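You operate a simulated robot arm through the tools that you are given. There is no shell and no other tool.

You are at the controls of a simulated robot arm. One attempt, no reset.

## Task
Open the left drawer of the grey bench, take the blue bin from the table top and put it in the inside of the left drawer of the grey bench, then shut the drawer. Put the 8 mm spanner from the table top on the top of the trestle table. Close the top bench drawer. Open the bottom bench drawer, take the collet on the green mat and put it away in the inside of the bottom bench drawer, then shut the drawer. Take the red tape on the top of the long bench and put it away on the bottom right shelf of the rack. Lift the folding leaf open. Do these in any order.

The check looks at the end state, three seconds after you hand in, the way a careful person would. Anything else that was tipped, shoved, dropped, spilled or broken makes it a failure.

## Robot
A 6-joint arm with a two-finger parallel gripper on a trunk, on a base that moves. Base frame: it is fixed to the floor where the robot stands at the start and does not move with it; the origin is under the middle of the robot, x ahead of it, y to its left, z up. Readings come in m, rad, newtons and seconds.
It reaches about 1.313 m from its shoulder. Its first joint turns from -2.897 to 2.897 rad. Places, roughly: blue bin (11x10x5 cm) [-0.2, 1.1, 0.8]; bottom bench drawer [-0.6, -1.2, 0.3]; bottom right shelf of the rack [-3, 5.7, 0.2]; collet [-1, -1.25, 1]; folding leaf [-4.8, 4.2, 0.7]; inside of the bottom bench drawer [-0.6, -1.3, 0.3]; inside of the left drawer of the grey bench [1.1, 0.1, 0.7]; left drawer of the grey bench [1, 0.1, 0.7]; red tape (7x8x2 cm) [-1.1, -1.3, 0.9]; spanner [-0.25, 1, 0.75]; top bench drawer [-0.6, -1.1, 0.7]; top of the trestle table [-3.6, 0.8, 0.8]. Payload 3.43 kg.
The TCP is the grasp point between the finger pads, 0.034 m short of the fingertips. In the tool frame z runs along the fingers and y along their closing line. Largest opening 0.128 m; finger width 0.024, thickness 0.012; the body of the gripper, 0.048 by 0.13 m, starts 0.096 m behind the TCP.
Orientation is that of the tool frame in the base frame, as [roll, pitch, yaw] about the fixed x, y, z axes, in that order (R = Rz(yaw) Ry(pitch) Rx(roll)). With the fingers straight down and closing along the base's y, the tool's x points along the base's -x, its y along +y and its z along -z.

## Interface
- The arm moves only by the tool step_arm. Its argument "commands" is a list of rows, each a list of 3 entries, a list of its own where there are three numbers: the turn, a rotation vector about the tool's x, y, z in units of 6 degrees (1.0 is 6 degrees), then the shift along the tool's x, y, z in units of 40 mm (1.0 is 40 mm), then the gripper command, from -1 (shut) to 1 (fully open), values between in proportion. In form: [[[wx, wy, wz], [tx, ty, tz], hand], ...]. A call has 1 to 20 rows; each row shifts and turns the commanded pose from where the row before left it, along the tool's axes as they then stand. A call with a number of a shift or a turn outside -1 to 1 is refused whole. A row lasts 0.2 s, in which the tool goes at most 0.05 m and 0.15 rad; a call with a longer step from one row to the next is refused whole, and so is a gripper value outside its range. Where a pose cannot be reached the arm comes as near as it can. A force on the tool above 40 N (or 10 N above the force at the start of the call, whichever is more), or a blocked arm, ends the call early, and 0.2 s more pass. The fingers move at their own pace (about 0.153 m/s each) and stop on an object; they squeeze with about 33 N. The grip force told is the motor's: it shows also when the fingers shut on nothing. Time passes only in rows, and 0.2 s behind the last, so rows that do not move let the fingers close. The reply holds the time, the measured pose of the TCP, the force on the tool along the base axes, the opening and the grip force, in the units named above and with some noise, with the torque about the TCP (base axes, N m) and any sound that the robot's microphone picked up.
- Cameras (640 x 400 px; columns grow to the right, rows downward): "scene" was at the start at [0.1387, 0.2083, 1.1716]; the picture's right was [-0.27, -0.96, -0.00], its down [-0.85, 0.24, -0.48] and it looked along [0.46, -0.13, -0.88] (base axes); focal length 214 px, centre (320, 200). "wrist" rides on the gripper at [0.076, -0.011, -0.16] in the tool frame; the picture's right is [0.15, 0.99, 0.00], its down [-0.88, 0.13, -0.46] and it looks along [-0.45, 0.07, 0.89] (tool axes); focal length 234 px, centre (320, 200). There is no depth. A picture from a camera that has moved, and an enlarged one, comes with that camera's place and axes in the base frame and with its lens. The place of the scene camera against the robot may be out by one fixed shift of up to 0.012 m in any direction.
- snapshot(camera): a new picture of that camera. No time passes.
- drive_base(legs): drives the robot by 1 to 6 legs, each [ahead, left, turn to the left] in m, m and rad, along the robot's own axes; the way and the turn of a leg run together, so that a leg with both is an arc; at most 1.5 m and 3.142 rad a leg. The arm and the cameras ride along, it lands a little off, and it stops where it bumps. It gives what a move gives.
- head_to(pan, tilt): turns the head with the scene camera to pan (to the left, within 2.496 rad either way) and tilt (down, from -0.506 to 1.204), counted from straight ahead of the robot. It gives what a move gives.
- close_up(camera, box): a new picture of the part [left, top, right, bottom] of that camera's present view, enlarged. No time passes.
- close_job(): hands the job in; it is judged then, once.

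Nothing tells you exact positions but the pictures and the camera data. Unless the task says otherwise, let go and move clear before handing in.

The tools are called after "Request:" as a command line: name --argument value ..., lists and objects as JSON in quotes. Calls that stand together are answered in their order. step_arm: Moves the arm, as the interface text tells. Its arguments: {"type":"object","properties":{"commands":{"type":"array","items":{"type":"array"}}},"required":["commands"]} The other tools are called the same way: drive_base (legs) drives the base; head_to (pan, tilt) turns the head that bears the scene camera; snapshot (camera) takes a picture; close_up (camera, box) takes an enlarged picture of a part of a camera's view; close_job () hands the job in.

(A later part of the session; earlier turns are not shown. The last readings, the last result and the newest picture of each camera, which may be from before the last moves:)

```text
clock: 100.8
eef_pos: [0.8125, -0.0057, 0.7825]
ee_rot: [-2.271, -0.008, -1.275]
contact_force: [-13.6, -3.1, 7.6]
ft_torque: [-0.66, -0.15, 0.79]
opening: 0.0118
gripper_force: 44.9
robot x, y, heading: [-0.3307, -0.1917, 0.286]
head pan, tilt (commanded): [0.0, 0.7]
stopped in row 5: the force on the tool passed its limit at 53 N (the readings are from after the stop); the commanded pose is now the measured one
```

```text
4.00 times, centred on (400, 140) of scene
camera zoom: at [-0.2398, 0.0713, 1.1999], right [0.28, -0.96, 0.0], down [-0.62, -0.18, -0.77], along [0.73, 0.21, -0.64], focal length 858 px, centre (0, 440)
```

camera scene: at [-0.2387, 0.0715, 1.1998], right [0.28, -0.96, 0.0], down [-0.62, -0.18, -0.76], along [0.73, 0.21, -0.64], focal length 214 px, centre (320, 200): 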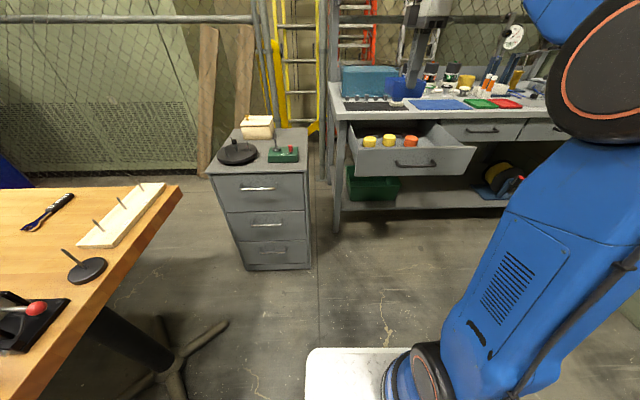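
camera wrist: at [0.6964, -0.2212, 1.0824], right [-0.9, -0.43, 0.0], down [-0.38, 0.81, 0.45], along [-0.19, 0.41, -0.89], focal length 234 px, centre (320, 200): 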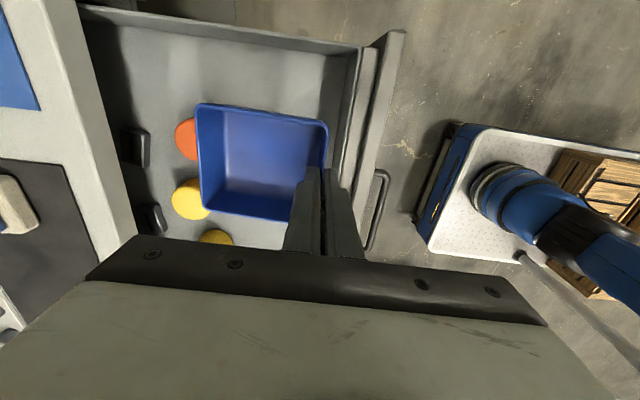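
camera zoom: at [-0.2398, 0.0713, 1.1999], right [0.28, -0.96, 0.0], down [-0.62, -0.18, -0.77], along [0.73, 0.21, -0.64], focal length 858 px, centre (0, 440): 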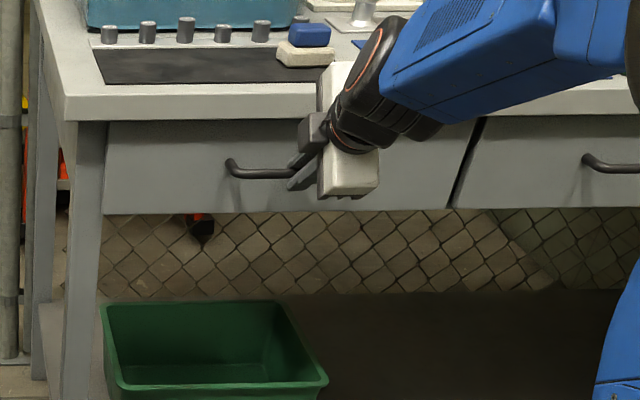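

The drawer is shut against its stop. I'll release and back off.

Request:
step_arm --commands '[[[0, 0, 0], [0, 0, 0], -0.44], [[0, 0, 0], [0, 0, 0], -0.44], [[0, 0, 0], [0, 0, -0.3], -0.44], [[0, 0, 0], [0, 0, -0.6], -0.44], [[0, 0, 0], [0, 0, -0.8], -0.44], [[0, 0, 0], [0, 0, -0.8], -0.44], [[0, 0, 0], [0, 0, -0.8], -0.44], [[0, 0, 0], [0, 0, -0.8], -0.44]]'

Request:
close_up --camera "scene" --box '[320, 90, 480, 190]'

Request:
snapshot --camera "wrist"

```text
clock: 102.6
eef_pos: [0.6913, -0.0431, 0.8874]
ee_rot: [-2.273, -0.004, -1.275]
contact_force: [0.2, 0.0, -0.6]
ft_torque: [0.03, 0.02, 0.03]
opening: 0.0358
gripper_force: 0.1
robot x, y, heading: [-0.3313, -0.1925, 0.29]
head pan, tilt (commanded): [0.0, 0.7]
```

```text
4.00 times, centred on (400, 140) of scene
camera zoom: at [-0.2387, 0.0714, 1.1998], right [0.28, -0.96, 0.0], down [-0.62, -0.18, -0.76], along [0.73, 0.21, -0.64], focal length 858 px, centre (0, 440)
```

zoom: 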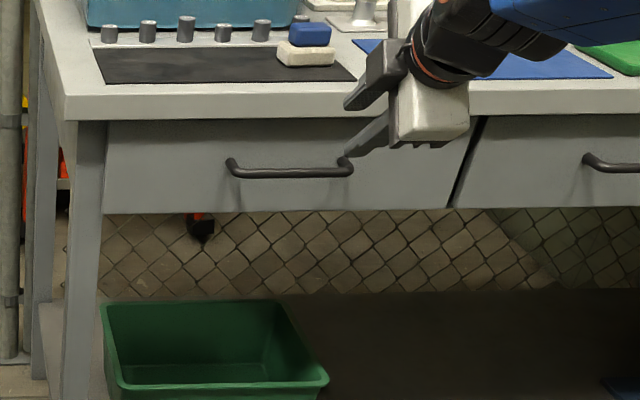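

```text
taken
camera wrist: at [0.605, -0.1495, 0.9988], right [-0.57, -0.33, -0.75], down [-0.67, 0.72, 0.19], along [0.48, 0.61, -0.63], focal length 234 px, centre (320, 200)
```

wrist: 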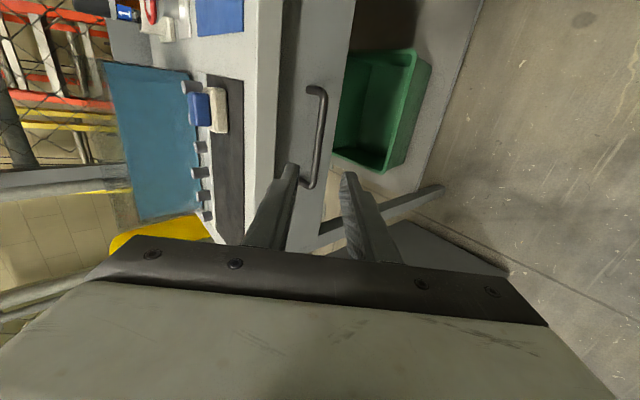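

The grey bench part is done. Now I'll fold the arm up, turn right to face the long bench, and survey it.

Request:
step_arm --commands '[[[0, 0, 0], [0, 0.6, -0.74], 0.0], [[0, 0, 0], [0, 0.6, -0.74], 0.0], [[0, 0, 0], [0, 0.6, -0.74], 0.0], [[0, 0, 0], [0, 0.3, -0.9], 0.0], [[0, 0, 0], [0, -0.768, -0.64], 0.0], [[0, 0, 0], [0, -0.768, -0.64], 0.0], [[0, 0, 0], [0, -0.768, -0.64], 0.0], [[0, 0, 0], [0, -0.768, -0.64], 0.0], [[0, 0, 0], [0, -0.768, -0.64], 0.0], [[-0.92, 0, 0], [0, 0, 0], 0.0], [[-0.92, 0, 0], [0, 0, 0], 0.0], [[-0.92, 0, 0], [0, 0, 0], 0.0], [[-0.92, 0, 0], [0, 0, 0], 0.0], [[-0.92, 0, 0], [0, 0, 0], 0.0], [[-0.92, 0, 0], [0, 0, 0], 0.0], [[-0.92, 0, 0], [0, 0, 0], 0.0], [[-0.92, 0, 0], [0, 0, 0], 0.0], [[-0.92, 0, 0], [0, 0, 0], 0.0]]'

Request:
drive_base --legs '[[-0.1, 0, 0], [0, 0, -1.55]]'

Request:
head_to --pan -0.3 --tilt 0.6

Request:
snapshot --camera "scene"

Request:
snapshot --camera "wrist"

```text
clock: 106.4
eef_pos: [0.5513, -0.0857, 1.1032]
ee_rot: [-3.138, -0.005, -1.274]
contact_force: [-0.9, -0.6, 1.0]
ft_torque: [0.02, -0.04, 0.01]
opening: 0.064
gripper_force: 0.0
robot x, y, heading: [-0.3323, -0.192, 0.284]
head pan, tilt (commanded): [0.0, 0.7]
```

```text
clock: 111.3
eef_pos: [-0.3205, -1.1024, 1.103]
ee_rot: [-3.137, -0.005, -2.844]
contact_force: [-0.1, -0.3, -0.2]
ft_torque: [-0.03, -0.02, 0.0]
opening: 0.064
gripper_force: 0.1
robot x, y, heading: [-0.4322, -0.2222, -1.285]
head pan, tilt (commanded): [0.0, 0.7]
```

```text
clock: 112.1
eef_pos: [-0.3207, -1.1035, 1.1025]
ee_rot: [-3.136, -0.005, -2.845]
contact_force: [-0.3, 0.4, 0.6]
ft_torque: [-0.06, 0.02, -0.02]
opening: 0.064
gripper_force: 0.1
robot x, y, heading: [-0.4271, -0.219, -1.283]
head pan, tilt (commanded): [-0.3, 0.6]
```

```text
taken
camera scene: at [-0.2008, -0.3178, 1.2084], right [-1.0, 0.01, 0.0], down [0.01, 0.57, -0.82], along [-0.01, -0.82, -0.57], focal length 214 px, centre (320, 200)
```

scene: 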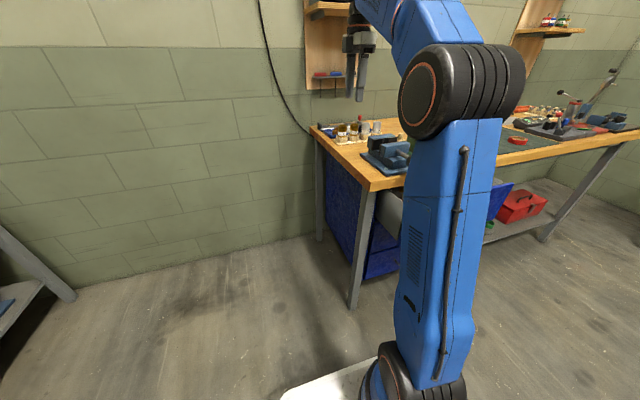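

```text
taken
camera wrist: at [-0.3894, -1.1358, 1.2634], right [-0.43, 0.9, 0.0], down [0.81, 0.38, 0.45], along [0.41, 0.19, -0.89], focal length 234 px, centre (320, 200)
```

wrist: 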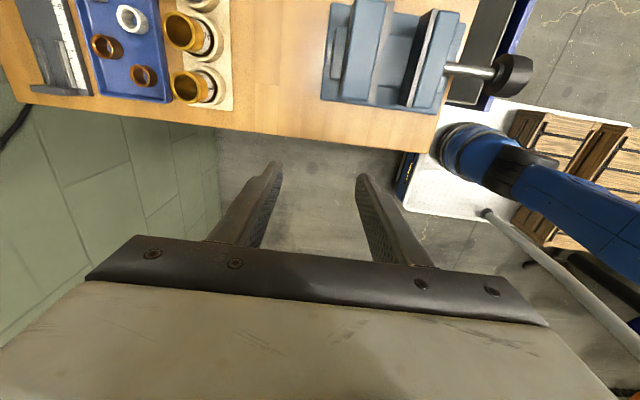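

The gripper is near the bench's left end, beside the wall. I'll back away first and then sidestep right, so I stand in front of the drawers.

Request:
drive_base --legs '[[-0.44, 0, 0], [0, -0.43, 0.01]]'

Request:
head_to --pan 0.0 --tilt 0.5

Request:
snapshot --camera "scene"

Request:
snapshot --camera "wrist"

```text
clock: 117.1
eef_pos: [-0.8573, -0.7978, 1.1041]
ee_rot: [-3.139, -0.004, -2.842]
contact_force: [-1.1, -0.9, 0.5]
ft_torque: [-0.01, 0.01, 0.02]
opening: 0.064
gripper_force: 0.2
robot x, y, heading: [-0.9705, 0.0834, -1.285]
head pan, tilt (commanded): [-0.3, 0.6]
```

```text
clock: 117.9
eef_pos: [-0.8591, -0.7967, 1.103]
ee_rot: [-3.139, -0.005, -2.841]
contact_force: [0.4, 0.2, 0.2]
ft_torque: [-0.01, 0.06, 0.03]
opening: 0.0639
gripper_force: 0.0
robot x, y, heading: [-0.9687, 0.0873, -1.285]
head pan, tilt (commanded): [0.0, 0.499]
```

```text
taken
camera scene: at [-0.7142, -0.0115, 1.2175], right [-0.96, -0.28, 0.0], down [-0.14, 0.46, -0.88], along [0.25, -0.84, -0.48], focal length 214 px, centre (320, 200)
```

scene: 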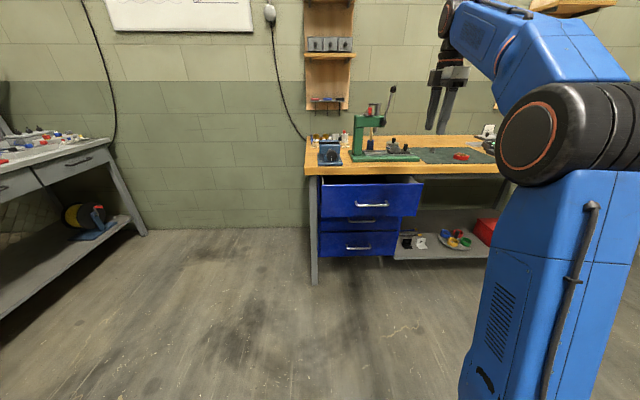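

```text
taken
camera wrist: at [-0.9271, -0.8312, 1.2634], right [-0.43, 0.9, 0.0], down [0.8, 0.39, 0.45], along [0.41, 0.19, -0.89], focal length 234 px, centre (320, 200)
```

wrist: 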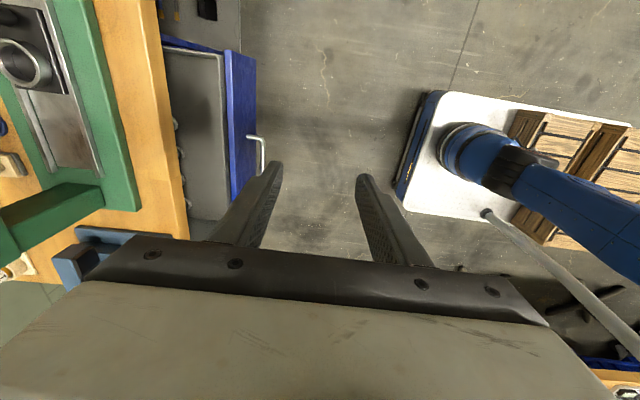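

Request:
close_up --camera "scene" --box '[290, 130, 450, 270]'

Request:
close_up --camera "scene" --box '[340, 80, 520, 192]'

Request:
close_up --camera "wrist" --box '[80, 0, 336, 220]'

```text
2.86 times, centred on (370, 200) of scene
camera zoom: at [-0.7142, -0.0115, 1.2175], right [-0.96, -0.28, 0.0], down [-0.14, 0.46, -0.88], along [0.25, -0.84, -0.48], focal length 613 px, centre (177, 200)
```

zoom: 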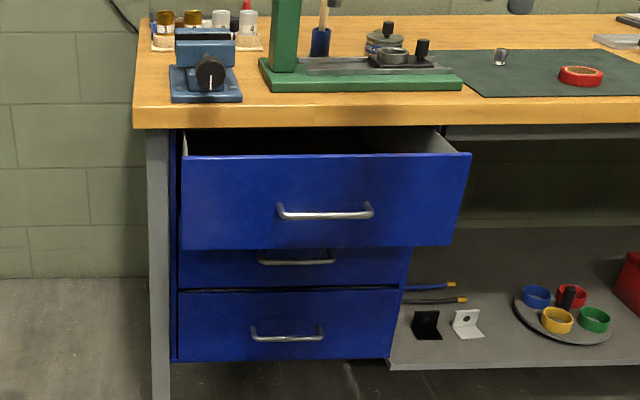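

```text
3.56 times, centred on (430, 136) of scene
camera zoom: at [-0.7142, -0.0115, 1.2175], right [-0.96, -0.28, 0.0], down [-0.14, 0.46, -0.88], along [0.25, -0.84, -0.48], focal length 763 px, centre (-71, 428)
```

zoom: 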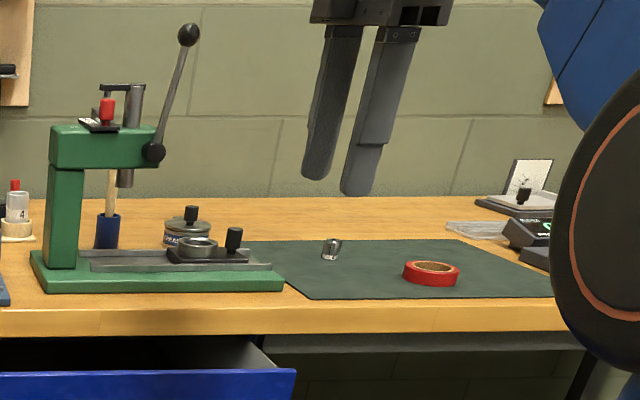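

```text
1.82 times, centred on (208, 110) of wrist
camera zoom: at [-0.9271, -0.8312, 1.2634], right [-0.43, 0.9, 0.0], down [0.8, 0.39, 0.45], along [0.41, 0.19, -0.89], focal length 426 px, centre (524, 364)
```

zoom: 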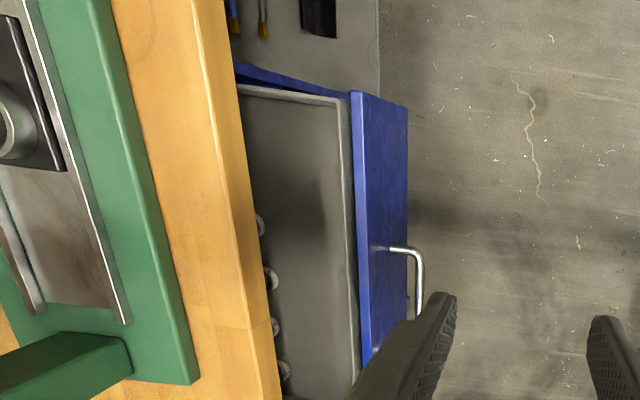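

The top drawer stands about 13 cm open, and the collet and red tape lie on the green mat. I'll back up 15 cm for working room and tilt the gripper toward the top drawer face to push it shut.

Request:
drive_base --legs '[[-0.15, 0, 0]]'

Request:
step_arm --commands '[[[0.93, 0, 0], [0, 0, 0], -1], [[0.93, 0, 0], [0, 0, 0], -1], [[0.93, 0, 0], [0, 0, 0], -1], [[0.93, 0, 0], [0, 0, 0], -1], [[0.93, 0, 0], [0, 0, 0], -1], [[0.93, 0, 0], [0, 0, 0], -1], [[0.93, 0, 0], [0, 0, 0], -1], [[0.93, 0, 0], [0, 0, 0], -1], [[0.93, 0, 0], [0, 0, 0], -1]]'

Request:
snapshot --camera "wrist"

```text
clock: 119.3
eef_pos: [-0.902, -0.6521, 1.1041]
ee_rot: [-3.136, -0.006, -2.842]
contact_force: [-0.3, -0.1, 0.1]
ft_torque: [0.02, 0.0, 0.03]
opening: 0.0641
gripper_force: 0.0
robot x, y, heading: [-1.0114, 0.2278, -1.281]
head pan, tilt (commanded): [0.0, 0.499]
```

```text
clock: 121.3
eef_pos: [-0.9013, -0.6537, 1.1016]
ee_rot: [-2.262, -0.006, -2.84]
contact_force: [0.5, -0.9, 0.4]
ft_torque: [-0.02, 0.0, -0.02]
opening: 0.0
gripper_force: 33.3
robot x, y, heading: [-1.0103, 0.2307, -1.278]
head pan, tilt (commanded): [0.0, 0.499]
```

```text
taken
camera wrist: at [-1.0081, -0.5646, 1.2136], right [-0.33, 0.56, -0.76], down [0.71, 0.68, 0.19], along [0.62, -0.48, -0.62], focal length 234 px, centre (320, 200)
```

wrist: 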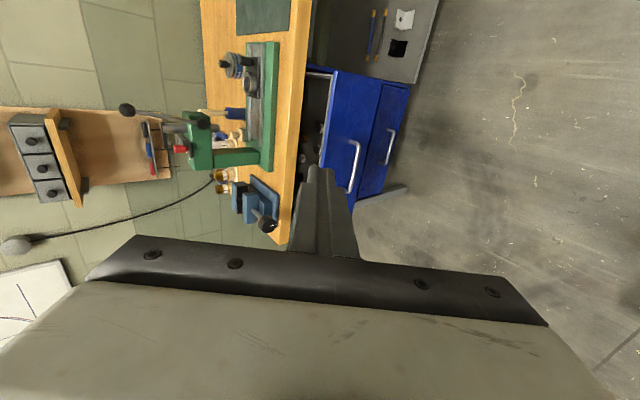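

Request:
step_arm --commands '[[[0, 0, 0], [-0.353, 0.322, 0.894], -1], [[0, 0, 0], [-0.353, 0.322, 0.894], -1], [[0, 0, 0], [-0.353, 0.322, 0.894], -1], [[0, 0, 0], [-0.353, 0.322, 0.894], -1], [[0, 0, 0], [-0.353, 0.322, 0.894], -1], [[0, 0, 0], [-0.353, 0.322, 0.894], -1], [[0, 0, 0], [-0.353, 0.322, 0.894], -1], [[0, 0, 0], [-0.353, 0.322, 0.894], -1], [[0, 0, 0], [-0.353, 0.322, 0.894], -1]]'

Request:
snapshot --camera "wrist"

Request:
close_up --camera "scene" --box '[280, 100, 440, 200]'

```text
clock: 123.3
eef_pos: [-0.7316, -0.786, 0.8081]
ee_rot: [-2.259, -0.005, -2.841]
contact_force: [0.8, 1.2, 0.0]
ft_torque: [0.03, -0.01, -0.03]
opening: 0.0
gripper_force: 33.0
robot x, y, heading: [-1.0121, 0.2303, -1.282]
head pan, tilt (commanded): [0.0, 0.499]
```

```text
taken
camera wrist: at [-0.8371, -0.6962, 0.9195], right [-0.33, 0.56, -0.76], down [0.71, 0.68, 0.18], along [0.62, -0.48, -0.62], focal length 234 px, centre (320, 200)
```

wrist: 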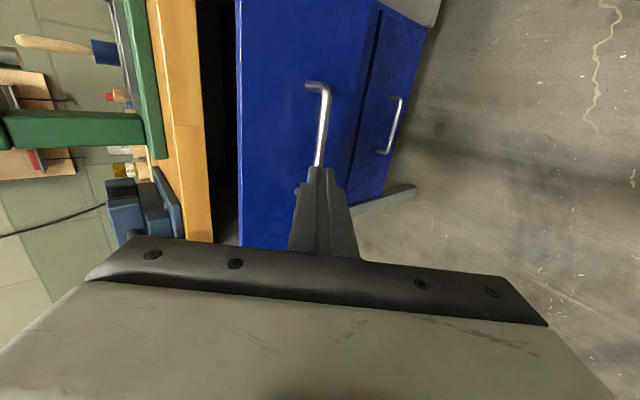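

```text
4.00 times, centred on (360, 150) of scene
camera zoom: at [-0.7574, 0.1341, 1.2176], right [-0.96, -0.28, 0.0], down [-0.14, 0.46, -0.88], along [0.25, -0.84, -0.48], focal length 858 px, centre (160, 400)
```

zoom: 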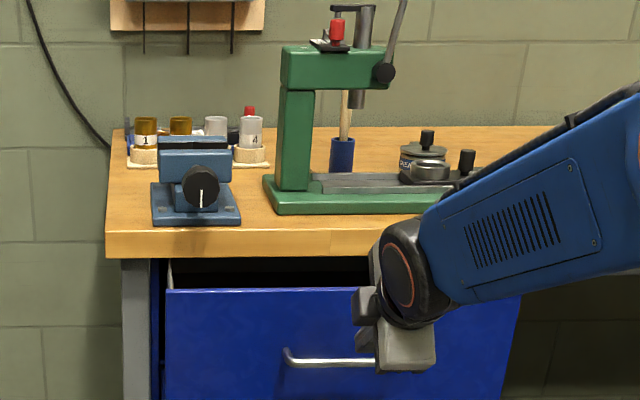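

Pushing horizontally from here should meet the face between the handle and the top edge. I'll push in with small steps until the drawer is shut.

Request:
step_arm --commands '[[[0, 0, 0], [0, -0.48, 0.576], -1], [[0, 0, 0], [0, -0.48, 0.576], -1], [[0, 0, 0], [0, -0.4, 0.48], -1], [[0, 0, 0], [0, -0.16, 0.19], -1], [[0, 0, 0], [0, -0.16, 0.19], -1], [[0, 0, 0], [0, -0.16, 0.19], -1], [[0, 0, 0], [0, -0.16, 0.19], -1]]'

Request:
snapshot --camera "wrist"

```text
clock: 124.9
eef_pos: [-0.6928, -0.9018, 0.8078]
ee_rot: [-2.262, -0.004, -2.841]
contact_force: [0.6, 0.0, 0.3]
ft_torque: [0.03, 0.0, 0.02]
opening: 0.0
gripper_force: 32.9
robot x, y, heading: [-1.0105, 0.2278, -1.286]
head pan, tilt (commanded): [0.0, 0.499]
```

```text
taken
camera wrist: at [-0.8003, -0.8134, 0.9195], right [-0.33, 0.56, -0.76], down [0.71, 0.68, 0.19], along [0.62, -0.48, -0.62], focal length 234 px, centre (320, 200)
```

wrist: 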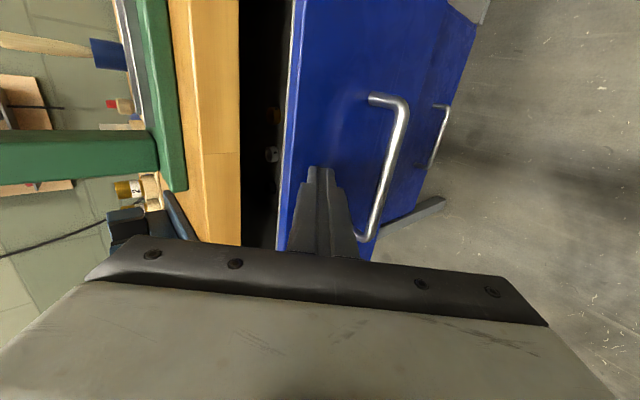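

Request:
step_arm --commands '[[[0, 0, 0], [0, -0.2, 0.24], -1], [[0, 0, 0], [0, -0.2, 0.24], -1], [[0, 0, 0], [0, -0.2, 0.24], -1], [[0, 0, 0], [0, -0.2, 0.24], -1], [[0, 0, 0], [0, -0.2, 0.24], -1], [[0, 0, 0], [0, -0.2, 0.24], -1], [[0, 0, 0], [0, -0.2, 0.24], -1], [[0, 0, 0], [0, -0.2, 0.24], -1], [[0, 0, 0], [0, -0.2, 0.24], -1], [[0, 0, 0], [0, -0.2, 0.24], -1]]'

Request:
snapshot --camera "wrist"

```text
clock: 127.0
eef_pos: [-0.6606, -1.0113, 0.8084]
ee_rot: [-2.268, -0.005, -2.844]
contact_force: [-5.5, 16.8, 4.3]
ft_torque: [-0.3, -0.17, 0.2]
opening: 0.0
gripper_force: 32.9
robot x, y, heading: [-1.0146, 0.2284, -1.283]
head pan, tilt (commanded): [0.0, 0.499]
stopped in row 10: the force on the tool passed its limit at 53 N (the readings are from after the stop); the commanded pose is now the measured one
```

```text
taken
camera wrist: at [-0.7663, -0.9226, 0.9199], right [-0.33, 0.56, -0.76], down [0.71, 0.67, 0.19], along [0.62, -0.48, -0.62], focal length 234 px, centre (320, 200)
```

wrist: 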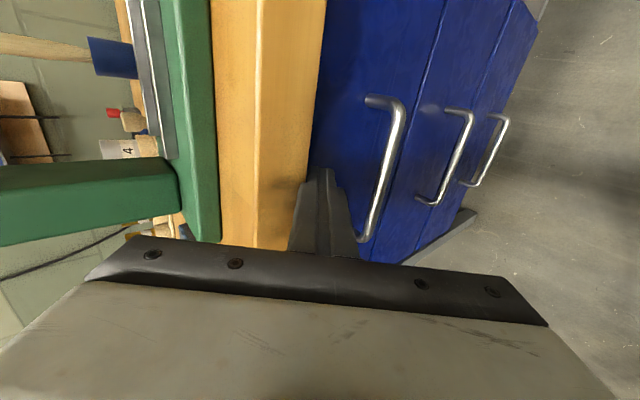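

Request:
close_up --camera "scene" --box '[280, 130, 440, 270]'

```text
2.86 times, centred on (360, 200) of scene
camera zoom: at [-0.7575, 0.1348, 1.2176], right [-0.96, -0.28, 0.0], down [-0.14, 0.46, -0.88], along [0.25, -0.84, -0.48], focal length 613 px, centre (206, 200)
```

zoom: 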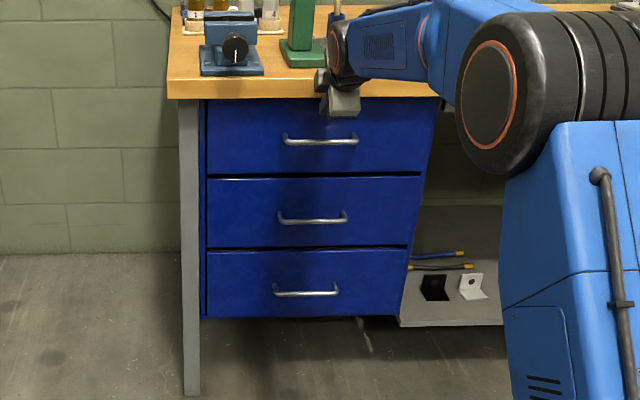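

All three drawers are now flush. Next I'll open the gripper a little, back away, and lower it to the bottom handle near (-0.66, -1.0, 0.37).

Request:
step_arm --commands '[[[0, 0, 0], [0, 0.58, -0.69], -0.44], [[0, 0, 0], [0, 0.58, -0.69], -0.44], [[0, 0, 0], [0, 0.58, -0.69], -0.44], [[0, 0, 0], [0, 0.58, -0.69], -0.44], [[0, 0, 0], [0, 0.58, -0.69], -0.44], [[0, 0, 0], [0, 0.58, -0.69], -0.44], [[0, 0, 0], [0, 0.73, 0.61], -0.44], [[0, 0, 0], [0, 0.73, 0.61], -0.44], [[0, 0, 0], [0, 0.73, 0.61], -0.44], [[0, 0, 0], [0, 0.73, 0.61], -0.44], [[0, 0, 0], [0, 0.73, 0.61], -0.44], [[0, 0, 0], [0, 0.73, 0.61], -0.44], [[0, 0, 0], [0, 0.73, 0.61], -0.44], [[0, 0, 0], [0, 0.73, 0.61], -0.44]]'

Request:
snapshot --camera "wrist"

Request:
snapshot --camera "scene"

```text
clock: 130.0
eef_pos: [-0.7106, -0.8059, 0.5063]
ee_rot: [-2.269, -0.015, -2.853]
contact_force: [-0.3, 1.0, 1.7]
ft_torque: [0.01, 0.0, -0.02]
opening: 0.0359
gripper_force: 0.1
out of reach, approached as far as the arm can: row 13, 14
robot x, y, heading: [-1.0111, 0.2279, -1.281]
head pan, tilt (commanded): [0.0, 0.499]
```

```text
taken
camera wrist: at [-0.8145, -0.7163, 0.6206], right [-0.33, 0.57, -0.76], down [0.72, 0.67, 0.18], along [0.6, -0.49, -0.63], focal length 234 px, centre (320, 200)
```

wrist: 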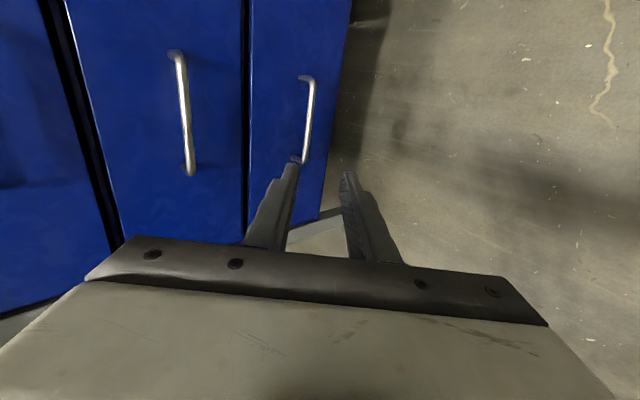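

```text
taken
camera scene: at [-0.7573, 0.1341, 1.2176], right [-0.96, -0.28, 0.0], down [-0.14, 0.46, -0.88], along [0.25, -0.84, -0.48], focal length 214 px, centre (320, 200)
```

scene: 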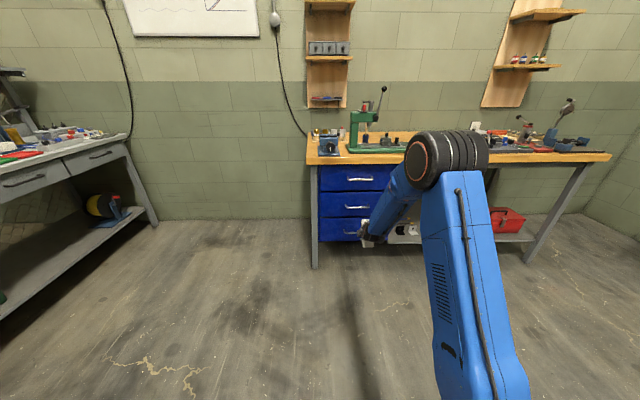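

The wrist can't point shallower than the forearm this low, so I'll reduce the tilt to about 33° and move to a pre-grasp point in front of the bottom handle.

Request:
step_arm --commands '[[[-0.94, 0, 0], [0, 0, 0], -0.5], [[-0.94, 0, 0], [0, 0, 0], -0.5], [[-0.94, 0, 0], [0, 0, 0], -0.5], [[0, 0, 0], [0.04, -0.59, 0.652], -0.5], [[0, 0, 0], [0.04, -0.59, 0.652], -0.5], [[0, 0, 0], [0.04, -0.59, 0.652], -0.5], [[0, 0, 0], [0.04, -0.59, 0.652], -0.5]]'

Request:
snapshot --camera "wrist"

```text
clock: 131.6
eef_pos: [-0.6985, -0.9234, 0.4834]
ee_rot: [-2.516, -0.045, -2.873]
contact_force: [-0.7, -2.0, 1.4]
ft_torque: [-0.04, 0.02, 0.01]
opening: 0.032
gripper_force: 0.1
out of reach, approached as far as the arm can: row 3, 4
robot x, y, heading: [-1.0161, 0.232, -1.281]
head pan, tilt (commanded): [0.0, 0.499]
```

```text
taken
camera wrist: at [-0.7877, -0.8596, 0.6223], right [-0.38, 0.73, -0.57], down [0.76, 0.6, 0.25], along [0.53, -0.34, -0.78], focal length 234 px, centre (320, 200)
```

wrist: 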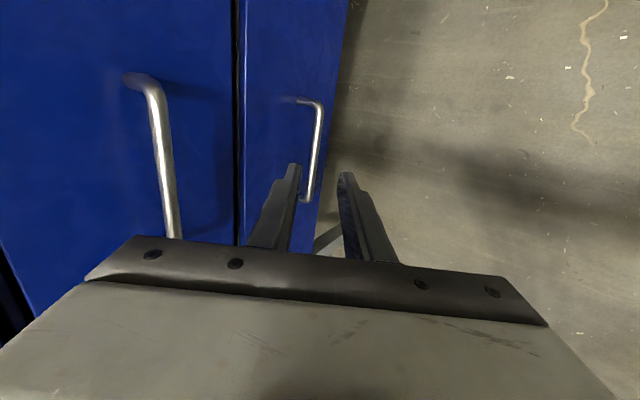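

Request:
step_arm --commands '[[[-0.47, -0.56, -0.04], [0, 0, 0], -0.5], [[0, 0, 0], [0, -0.24, 0.55], -0.5]]'

Request:
snapshot --camera "wrist"

```text
clock: 132.2
eef_pos: [-0.6929, -0.94, 0.4684]
ee_rot: [-2.566, 0.003, -2.835]
contact_force: [-0.7, 0.2, 0.3]
ft_torque: [0.0, 0.04, 0.0]
opening: 0.0318
gripper_force: 0.1
robot x, y, heading: [-1.0128, 0.2279, -1.277]
head pan, tilt (commanded): [0.0, 0.499]
```

```text
taken
camera wrist: at [-0.7877, -0.8894, 0.6095], right [-0.39, 0.75, -0.54], down [0.73, 0.61, 0.31], along [0.56, -0.27, -0.78], focal length 234 px, centre (320, 200)
```

wrist: 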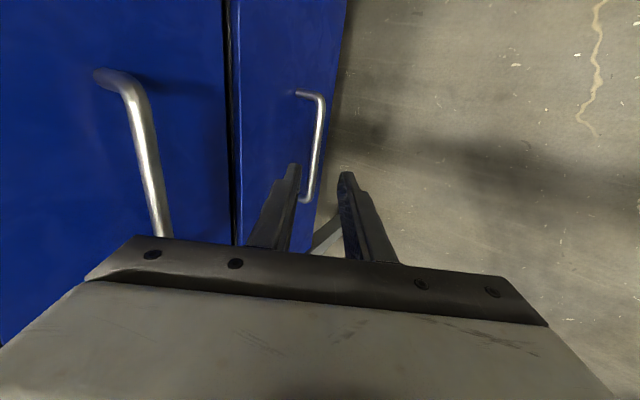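

The bar is centred between the fingers. I'll advance most of the way and check.

Request:
step_arm --commands '[[[0, 0, 0], [0, -0.05, 0.7], -0.5], [[0, 0, 0], [0, -0.03, 0.7], -0.5], [[0, 0, 0], [0, 0, 0.6], -0.5]]'

Request:
close_up --camera "wrist" --box '[200, 50, 440, 200]'

```text
clock: 133.0
eef_pos: [-0.6763, -0.9859, 0.4055]
ee_rot: [-2.563, 0.001, -2.836]
contact_force: [-0.1, 0.0, -0.1]
ft_torque: [0.02, 0.0, 0.02]
opening: 0.032
gripper_force: 0.0
robot x, y, heading: [-1.0124, 0.2287, -1.285]
head pan, tilt (commanded): [0.0, 0.499]
```

```text
2.67 times, centred on (320, 125) of wrist
camera zoom: at [-0.7734, -0.9346, 0.5454], right [-0.39, 0.75, -0.54], down [0.73, 0.61, 0.31], along [0.56, -0.27, -0.78], focal length 624 px, centre (320, 400)
```

zoom: 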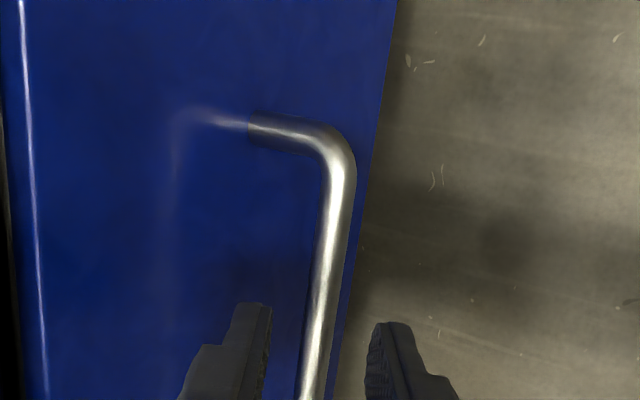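

Request:
step_arm --commands '[[[0, 0, 0], [0, 0, 0.5], -0.5], [[0, 0, 0], [0, 0, 0], -1], [[0, 0, 0], [0, 0, 0], -1], [[0, 0, 0], [0, 0, 0], -1]]'

Request:
close_up --camera "wrist" --box '[200, 50, 440, 200]'

```text
clock: 134.0
eef_pos: [-0.6752, -0.9951, 0.3873]
ee_rot: [-2.566, -0.001, -2.837]
contact_force: [-1.2, 0.2, 0.3]
ft_torque: [-0.01, 0.01, 0.03]
opening: 0.0
gripper_force: 32.6
robot x, y, heading: [-1.0124, 0.2292, -1.279]
head pan, tilt (commanded): [0.0, 0.499]
```

```text
2.67 times, centred on (320, 125) of wrist
camera zoom: at [-0.7699, -0.9445, 0.5279], right [-0.39, 0.75, -0.54], down [0.73, 0.61, 0.31], along [0.56, -0.27, -0.78], focal length 624 px, centre (320, 400)
```

zoom: 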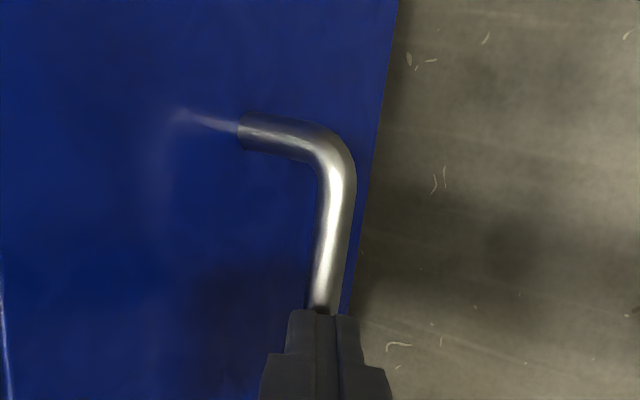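

The fingers closed on nothing, so the bar is farther in and lower than I took it. That also raises doubt about whether the top drawer is fully shut. I'll back off and look carefully.

Request:
step_arm --commands '[[[0, 0, 0], [0, 0, -0.8], -0.5], [[0, 0, 0], [0, 0, -0.8], -0.5], [[0, 0, 0], [0, 0, -0.8], -0.5], [[0, 0, 0], [0, 0.6, -0.5], -0.5]]'

Request:
close_up --camera "scene" --box '[300, 150, 420, 250]'

Request:
snapshot --camera "wrist"

```text
clock: 135.0
eef_pos: [-0.7, -0.9152, 0.4705]
ee_rot: [-2.566, 0.0, -2.835]
contact_force: [-0.4, -0.8, -0.2]
ft_torque: [-0.01, -0.03, -0.02]
opening: 0.0324
gripper_force: 0.1
robot x, y, heading: [-1.0104, 0.2294, -1.278]
head pan, tilt (commanded): [0.0, 0.499]
```

```text
4.00 times, centred on (360, 200) of scene
camera zoom: at [-0.7571, 0.1337, 1.2175], right [-0.96, -0.28, 0.0], down [-0.14, 0.46, -0.88], along [0.25, -0.84, -0.48], focal length 858 px, centre (160, 200)
```

zoom: 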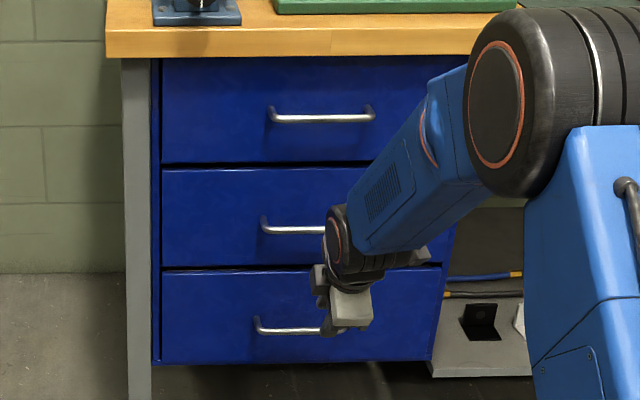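

```text
taken
camera wrist: at [-0.7964, -0.8648, 0.6103], right [-0.39, 0.75, -0.54], down [0.73, 0.61, 0.31], along [0.56, -0.27, -0.78], focal length 234 px, centre (320, 200)
```

wrist: 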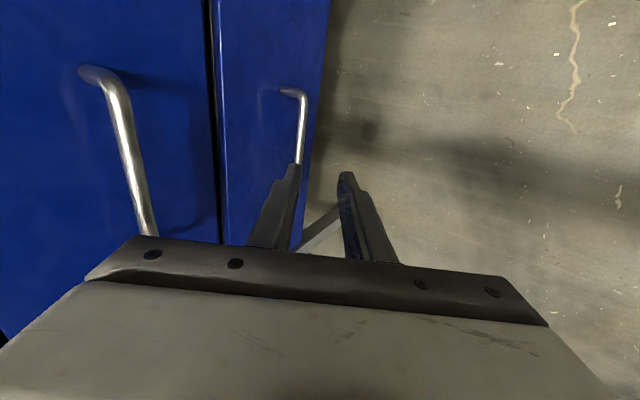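

I need an unobstructed look at the drawer edges, so I'll move the arm to the right and up.

Request:
step_arm --commands '[[[0, 0, 0], [0, 0.5, -0.8], -0.5], [[0, 0, 0], [0.6, 0.3, -0.6], -0.5], [[0, 0, 0], [0.9, 0, 0], -0.5], [[0, 0, 0], [0.9, 0, 0], -0.5], [[0, 0, 0], [0.9, 0, 0], -0.5], [[0, 0, 0], [0.9, 0, 0], -0.5], [[0, 0, 0], [0.9, 0, 0], -0.5], [[0, 0, 0], [0.9, 0, 0], -0.5], [[0, 0, 0], [0.9, 0, 0], -0.5]]'

Request:
close_up --camera "scene" --box '[300, 150, 420, 250]'

Request:
snapshot --camera "wrist"

```text
clock: 137.0
eef_pos: [-0.9785, -0.9443, 0.5011]
ee_rot: [-2.566, 0.002, -2.834]
contact_force: [1.0, 0.8, 0.1]
ft_torque: [-0.01, 0.01, 0.0]
opening: 0.032
gripper_force: 0.1
robot x, y, heading: [-1.0131, 0.2294, -1.284]
head pan, tilt (commanded): [0.0, 0.499]
```

```text
4.00 times, centred on (360, 200) of scene
camera zoom: at [-0.757, 0.1342, 1.2175], right [-0.96, -0.28, 0.0], down [-0.14, 0.46, -0.88], along [0.25, -0.84, -0.48], focal length 858 px, centre (160, 200)
```

zoom: 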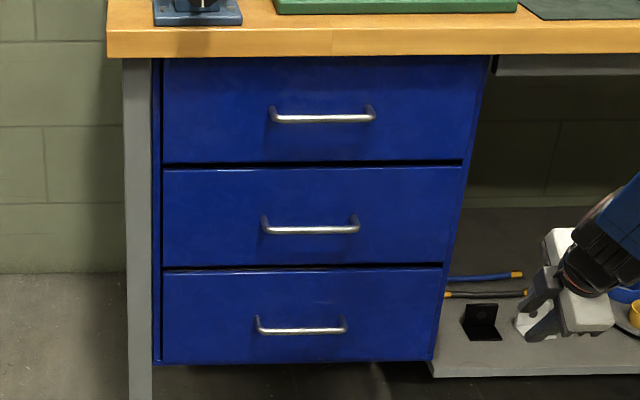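

```text
taken
camera wrist: at [-1.0742, -0.8936, 0.641], right [-0.39, 0.75, -0.54], down [0.73, 0.61, 0.31], along [0.56, -0.27, -0.78], focal length 234 px, centre (320, 200)
```

wrist: 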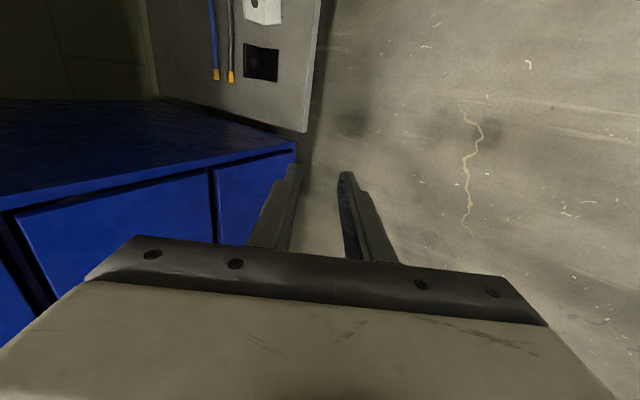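

Request:
close_up --camera "scene" --box '[370, 155, 434, 195]'

Request:
close_up --camera "wrist" --box '[0, 60, 320, 260]'

```text
10.00 times, centred on (402, 175) of scene
camera zoom: at [-0.757, 0.1342, 1.2175], right [-0.96, -0.28, 0.0], down [-0.14, 0.46, -0.88], along [0.25, -0.84, -0.48], focal length 2145 px, centre (-500, 450)
```

zoom: 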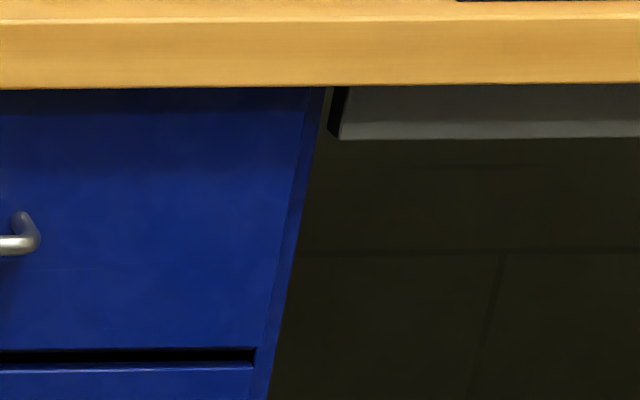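

```text
2.00 times, centred on (160, 160) of wrist
camera zoom: at [-1.0742, -0.8936, 0.641], right [-0.39, 0.75, -0.54], down [0.73, 0.61, 0.31], along [0.56, -0.27, -0.78], focal length 468 px, centre (640, 280)
```

zoom: 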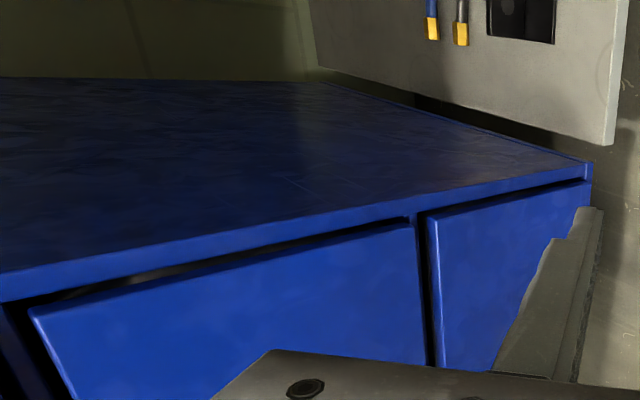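

The top drawer is flush with the others, so it is shut. The bottom handle is a little deeper and lower than I assumed, near n 0.778 and z 0.334. I'll go back to its pre-grasp pose.

Request:
step_arm --commands '[[[0, 0, 0], [-0.89, 0, 0], -0.5], [[0, 0, 0], [-0.89, 0, 0], -0.5], [[0, 0, 0], [-0.89, 0, 0], -0.5], [[0, 0, 0], [-0.89, 0, 0], -0.5], [[0, 0, 0], [-0.89, 0, 0], -0.5], [[0, 0, 0], [-0.89, 0, 0], -0.5], [[0, 0, 0], [-0.89, 0, 0], -0.5], [[0, 0, 0], [-0.89, 0, 0], -0.5], [[0, 0, 0], [0, -0.45, 0.99], -0.5], [[0, 0, 0], [0, -0.45, 0.99], -0.5], [[0, 0, 0], [0, -0.45, 0.99], -0.5]]'

Request:
close_up --camera "wrist" --box '[160, 20, 480, 220]'

```text
clock: 139.4
eef_pos: [-0.6743, -0.9624, 0.4293]
ee_rot: [-2.564, 0.002, -2.836]
contact_force: [0.8, 0.4, 0.2]
ft_torque: [0.05, -0.01, -0.03]
opening: 0.0318
gripper_force: 0.1
robot x, y, heading: [-1.0096, 0.2315, -1.275]
head pan, tilt (commanded): [0.0, 0.499]
```

```text
2.00 times, centred on (320, 120) of wrist
camera zoom: at [-0.7703, -0.9116, 0.5701], right [-0.39, 0.75, -0.54], down [0.73, 0.61, 0.31], along [0.56, -0.27, -0.78], focal length 468 px, centre (320, 360)
```

zoom: 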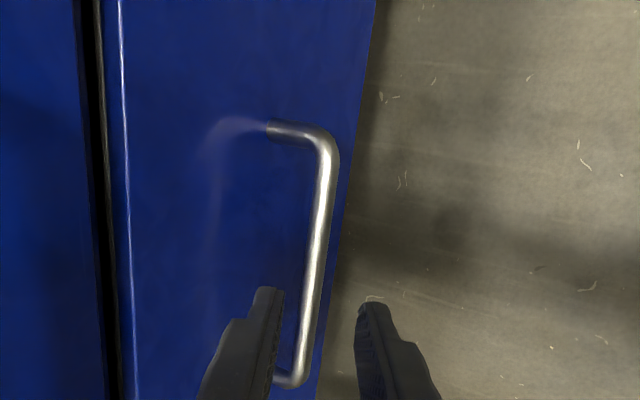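

Request:
step_arm --commands '[[[0, 0, 0], [0, -0.04, 0.7], -0.5], [[0, 0, 0], [0, -0.04, 0.7], -0.5], [[0, 0, 0], [0, 0, 0.5], -0.5], [[0, 0, 0], [0, 0, 0.25], -0.5], [[0, 0, 0], [0, 0, 0], -1], [[0, 0, 0], [0, 0, 0], -1], [[0, 0, 0], [0, 0, 0], -1]]'

Request:
close_up --camera "wrist" --box '[160, 20, 480, 220]'

```text
clock: 141.0
eef_pos: [-0.6596, -1.0085, 0.3586]
ee_rot: [-2.564, 0.0, -2.836]
contact_force: [-0.9, -2.1, 6.0]
ft_torque: [-0.26, 0.61, 0.87]
opening: 0.0118
gripper_force: 45.0
robot x, y, heading: [-1.0122, 0.2274, -1.281]
head pan, tilt (commanded): [0.0, 0.499]
```

```text
2.00 times, centred on (320, 120) of wrist
camera zoom: at [-0.7554, -0.959, 0.4994], right [-0.39, 0.75, -0.54], down [0.73, 0.61, 0.31], along [0.56, -0.27, -0.78], focal length 468 px, centre (320, 360)
```

zoom: 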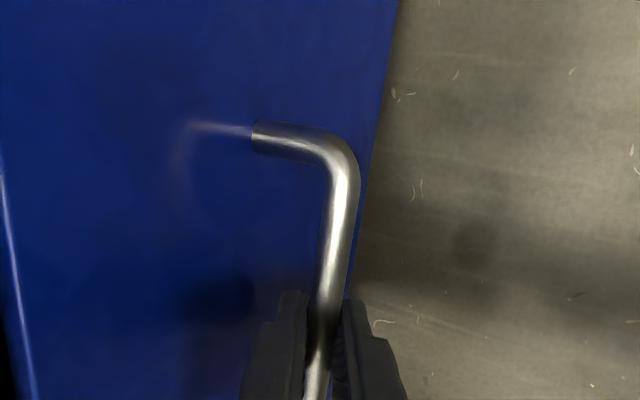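

The bottom handle is gripped cleanly. Now I'll pull the drawer open.

Request:
step_arm --commands '[[[0, 0, 0], [0, 0.3, -0.2], -1], [[0, 0, 0], [0, 0.42, -0.272], -1], [[0, 0, 0], [0, 0.42, -0.272], -1], [[0, 0, 0], [0, 0.42, -0.272], -1], [[0, 0, 0], [0, 0.42, -0.272], -1], [[0, 0, 0], [0, 0.42, -0.272], -1]]'

```text
clock: 142.4
eef_pos: [-0.6958, -0.9, 0.3596]
ee_rot: [-2.564, 0.001, -2.837]
contact_force: [-11.9, -1.8, 6.0]
ft_torque: [-0.57, 1.59, 0.29]
opening: 0.0117
gripper_force: 44.8
robot x, y, heading: [-1.0143, 0.2293, -1.284]
head pan, tilt (commanded): [0.0, 0.499]
```

Request:
step_arm --commands '[[[0, 0, 0], [0.05, 0.42, -0.272], -1], [[0, 0, 0], [0.01, 0.42, -0.272], -1], [[0, 0, 0], [0.01, 0.42, -0.272], -1], [[0, 0, 0], [0.01, 0.42, -0.272], -1], [[0, 0, 0], [0.01, 0.42, -0.272], -1], [[0, 0, 0], [0.01, 0.42, -0.272], -1], [[0, 0, 0], [0.01, 0.42, -0.272], -1]]'

Request:
snapshot --camera "wrist"

Request:
close_up --camera "scene" --box '[280, 150, 440, 290]'

```text
clock: 144.0
eef_pos: [-0.7338, -0.7896, 0.3588]
ee_rot: [-2.574, -0.009, -2.843]
contact_force: [-1.1, 1.6, -16.4]
ft_torque: [0.02, 0.36, 1.17]
opening: 0.0117
gripper_force: 45.2
out of reach, approached as far as the arm can: row 1, 2, 3, 7
robot x, y, heading: [-1.016, 0.2286, -1.289]
head pan, tilt (commanded): [0.0, 0.499]
```

```text
taken
camera wrist: at [-0.8276, -0.7389, 0.5008], right [-0.39, 0.75, -0.53], down [0.74, 0.6, 0.31], along [0.55, -0.27, -0.79], focal length 234 px, centre (320, 200)
```

wrist: 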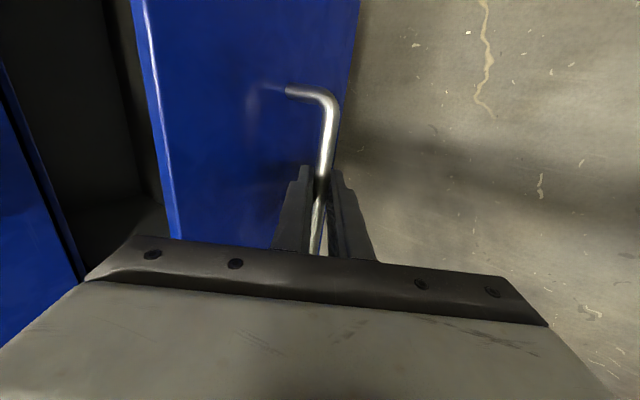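

```text
2.86 times, centred on (360, 220) of scene
camera zoom: at [-0.7574, 0.133, 1.2174], right [-0.96, -0.28, 0.0], down [-0.14, 0.46, -0.88], along [0.25, -0.84, -0.48], focal length 613 px, centre (206, 143)
```

zoom: 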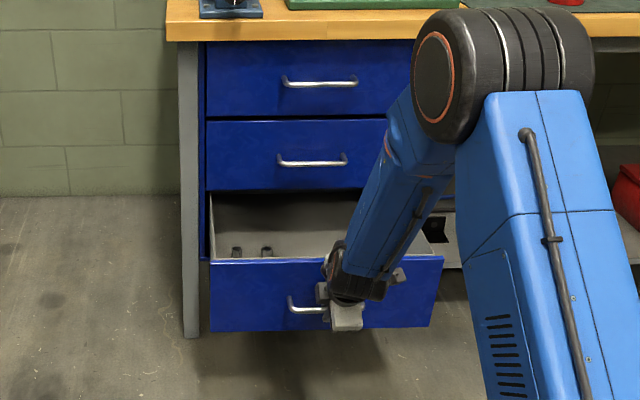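

It's open about 23 cm and the wrist is near its limit. I'll steepen the tool a little around the bar and pull some more.

Request:
step_arm --commands '[[[-0.7, -0.1, 0], [0, 0, 0], -1], [[-0.7, 0, 0], [0, 0, 0], -1], [[0, 0, 0], [0.005, 0.44, -0.22], -1], [[0, 0, 0], [0.005, 0.45, -0.211], -1], [[0, 0, 0], [0.005, 0.45, -0.211], -1], [[0, 0, 0], [0.005, 0.45, -0.211], -1]]'

```text
clock: 145.4
eef_pos: [-0.7589, -0.7169, 0.3606]
ee_rot: [-2.71, 0.003, -2.831]
contact_force: [19.8, 6.2, 21.1]
ft_torque: [0.04, -0.17, 1.2]
opening: 0.0117
gripper_force: 45.0
out of reach, approached as far as the arm can: row 2, 4
robot x, y, heading: [-1.0098, 0.2325, -1.287]
head pan, tilt (commanded): [0.0, 0.499]
```

The drawer is open 31 cm. I'll release and retreat.

Request:
step_arm --commands '[[[0, 0, 0], [0, 0, 0], -0.5], [[0, 0, 0], [0, 0, 0], -0.5], [[0, 0, 0], [0, 0, -0.3], -0.5], [[0, 0, 0], [0, 0, -0.7], -0.5], [[0, 0, 0], [0, 0, -0.9], -0.5], [[0, 0, 0], [0, 0, -0.9], -0.5], [[0, 0, 0], [0, 0, -0.9], 0], [[0, 0, 0], [0, 0, -0.9], 0], [[0, 0, 0], [0, 0, -0.9], 0]]'

Request:
snapshot --camera "wrist"

Request:
snapshot --camera "scene"

```text
clock: 147.4
eef_pos: [-0.7882, -0.6584, 0.5073]
ee_rot: [-2.711, -0.026, -2.775]
contact_force: [0.5, 1.0, -1.3]
ft_torque: [-0.09, 0.07, -0.23]
opening: 0.0642
gripper_force: 0.0
out of reach, approached as far as the arm can: row 5, 6, 7
robot x, y, heading: [-1.0145, 0.2296, -1.28]
head pan, tilt (commanded): [0.0, 0.499]
```

```text
taken
camera wrist: at [-0.8757, -0.6316, 0.66], right [-0.47, 0.78, -0.41], down [0.72, 0.61, 0.34], along [0.51, -0.14, -0.85], focal length 234 px, centre (320, 200)
```

wrist: 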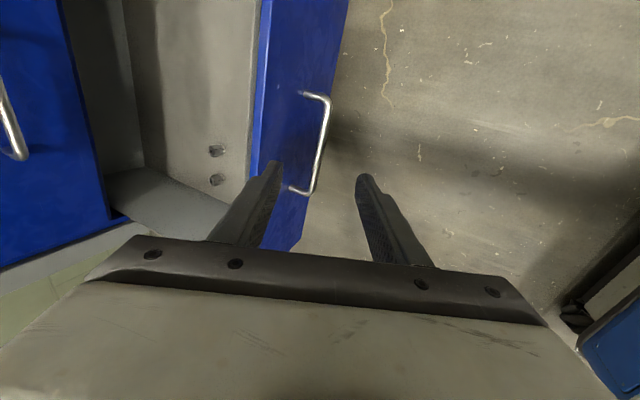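

```text
taken
camera scene: at [-0.7571, 0.1336, 1.2175], right [-0.96, -0.28, 0.0], down [-0.14, 0.46, -0.88], along [0.25, -0.84, -0.48], focal length 214 px, centre (320, 200)
```

scene: 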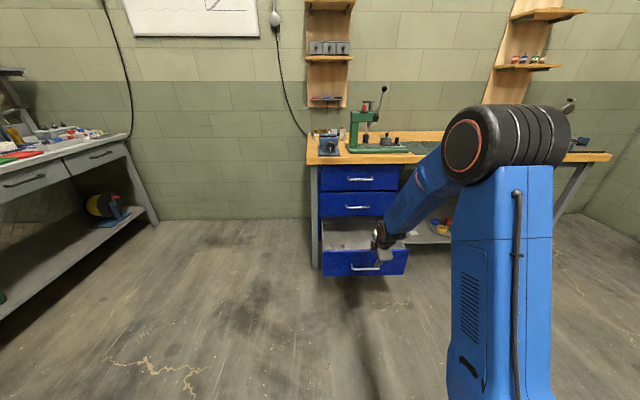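

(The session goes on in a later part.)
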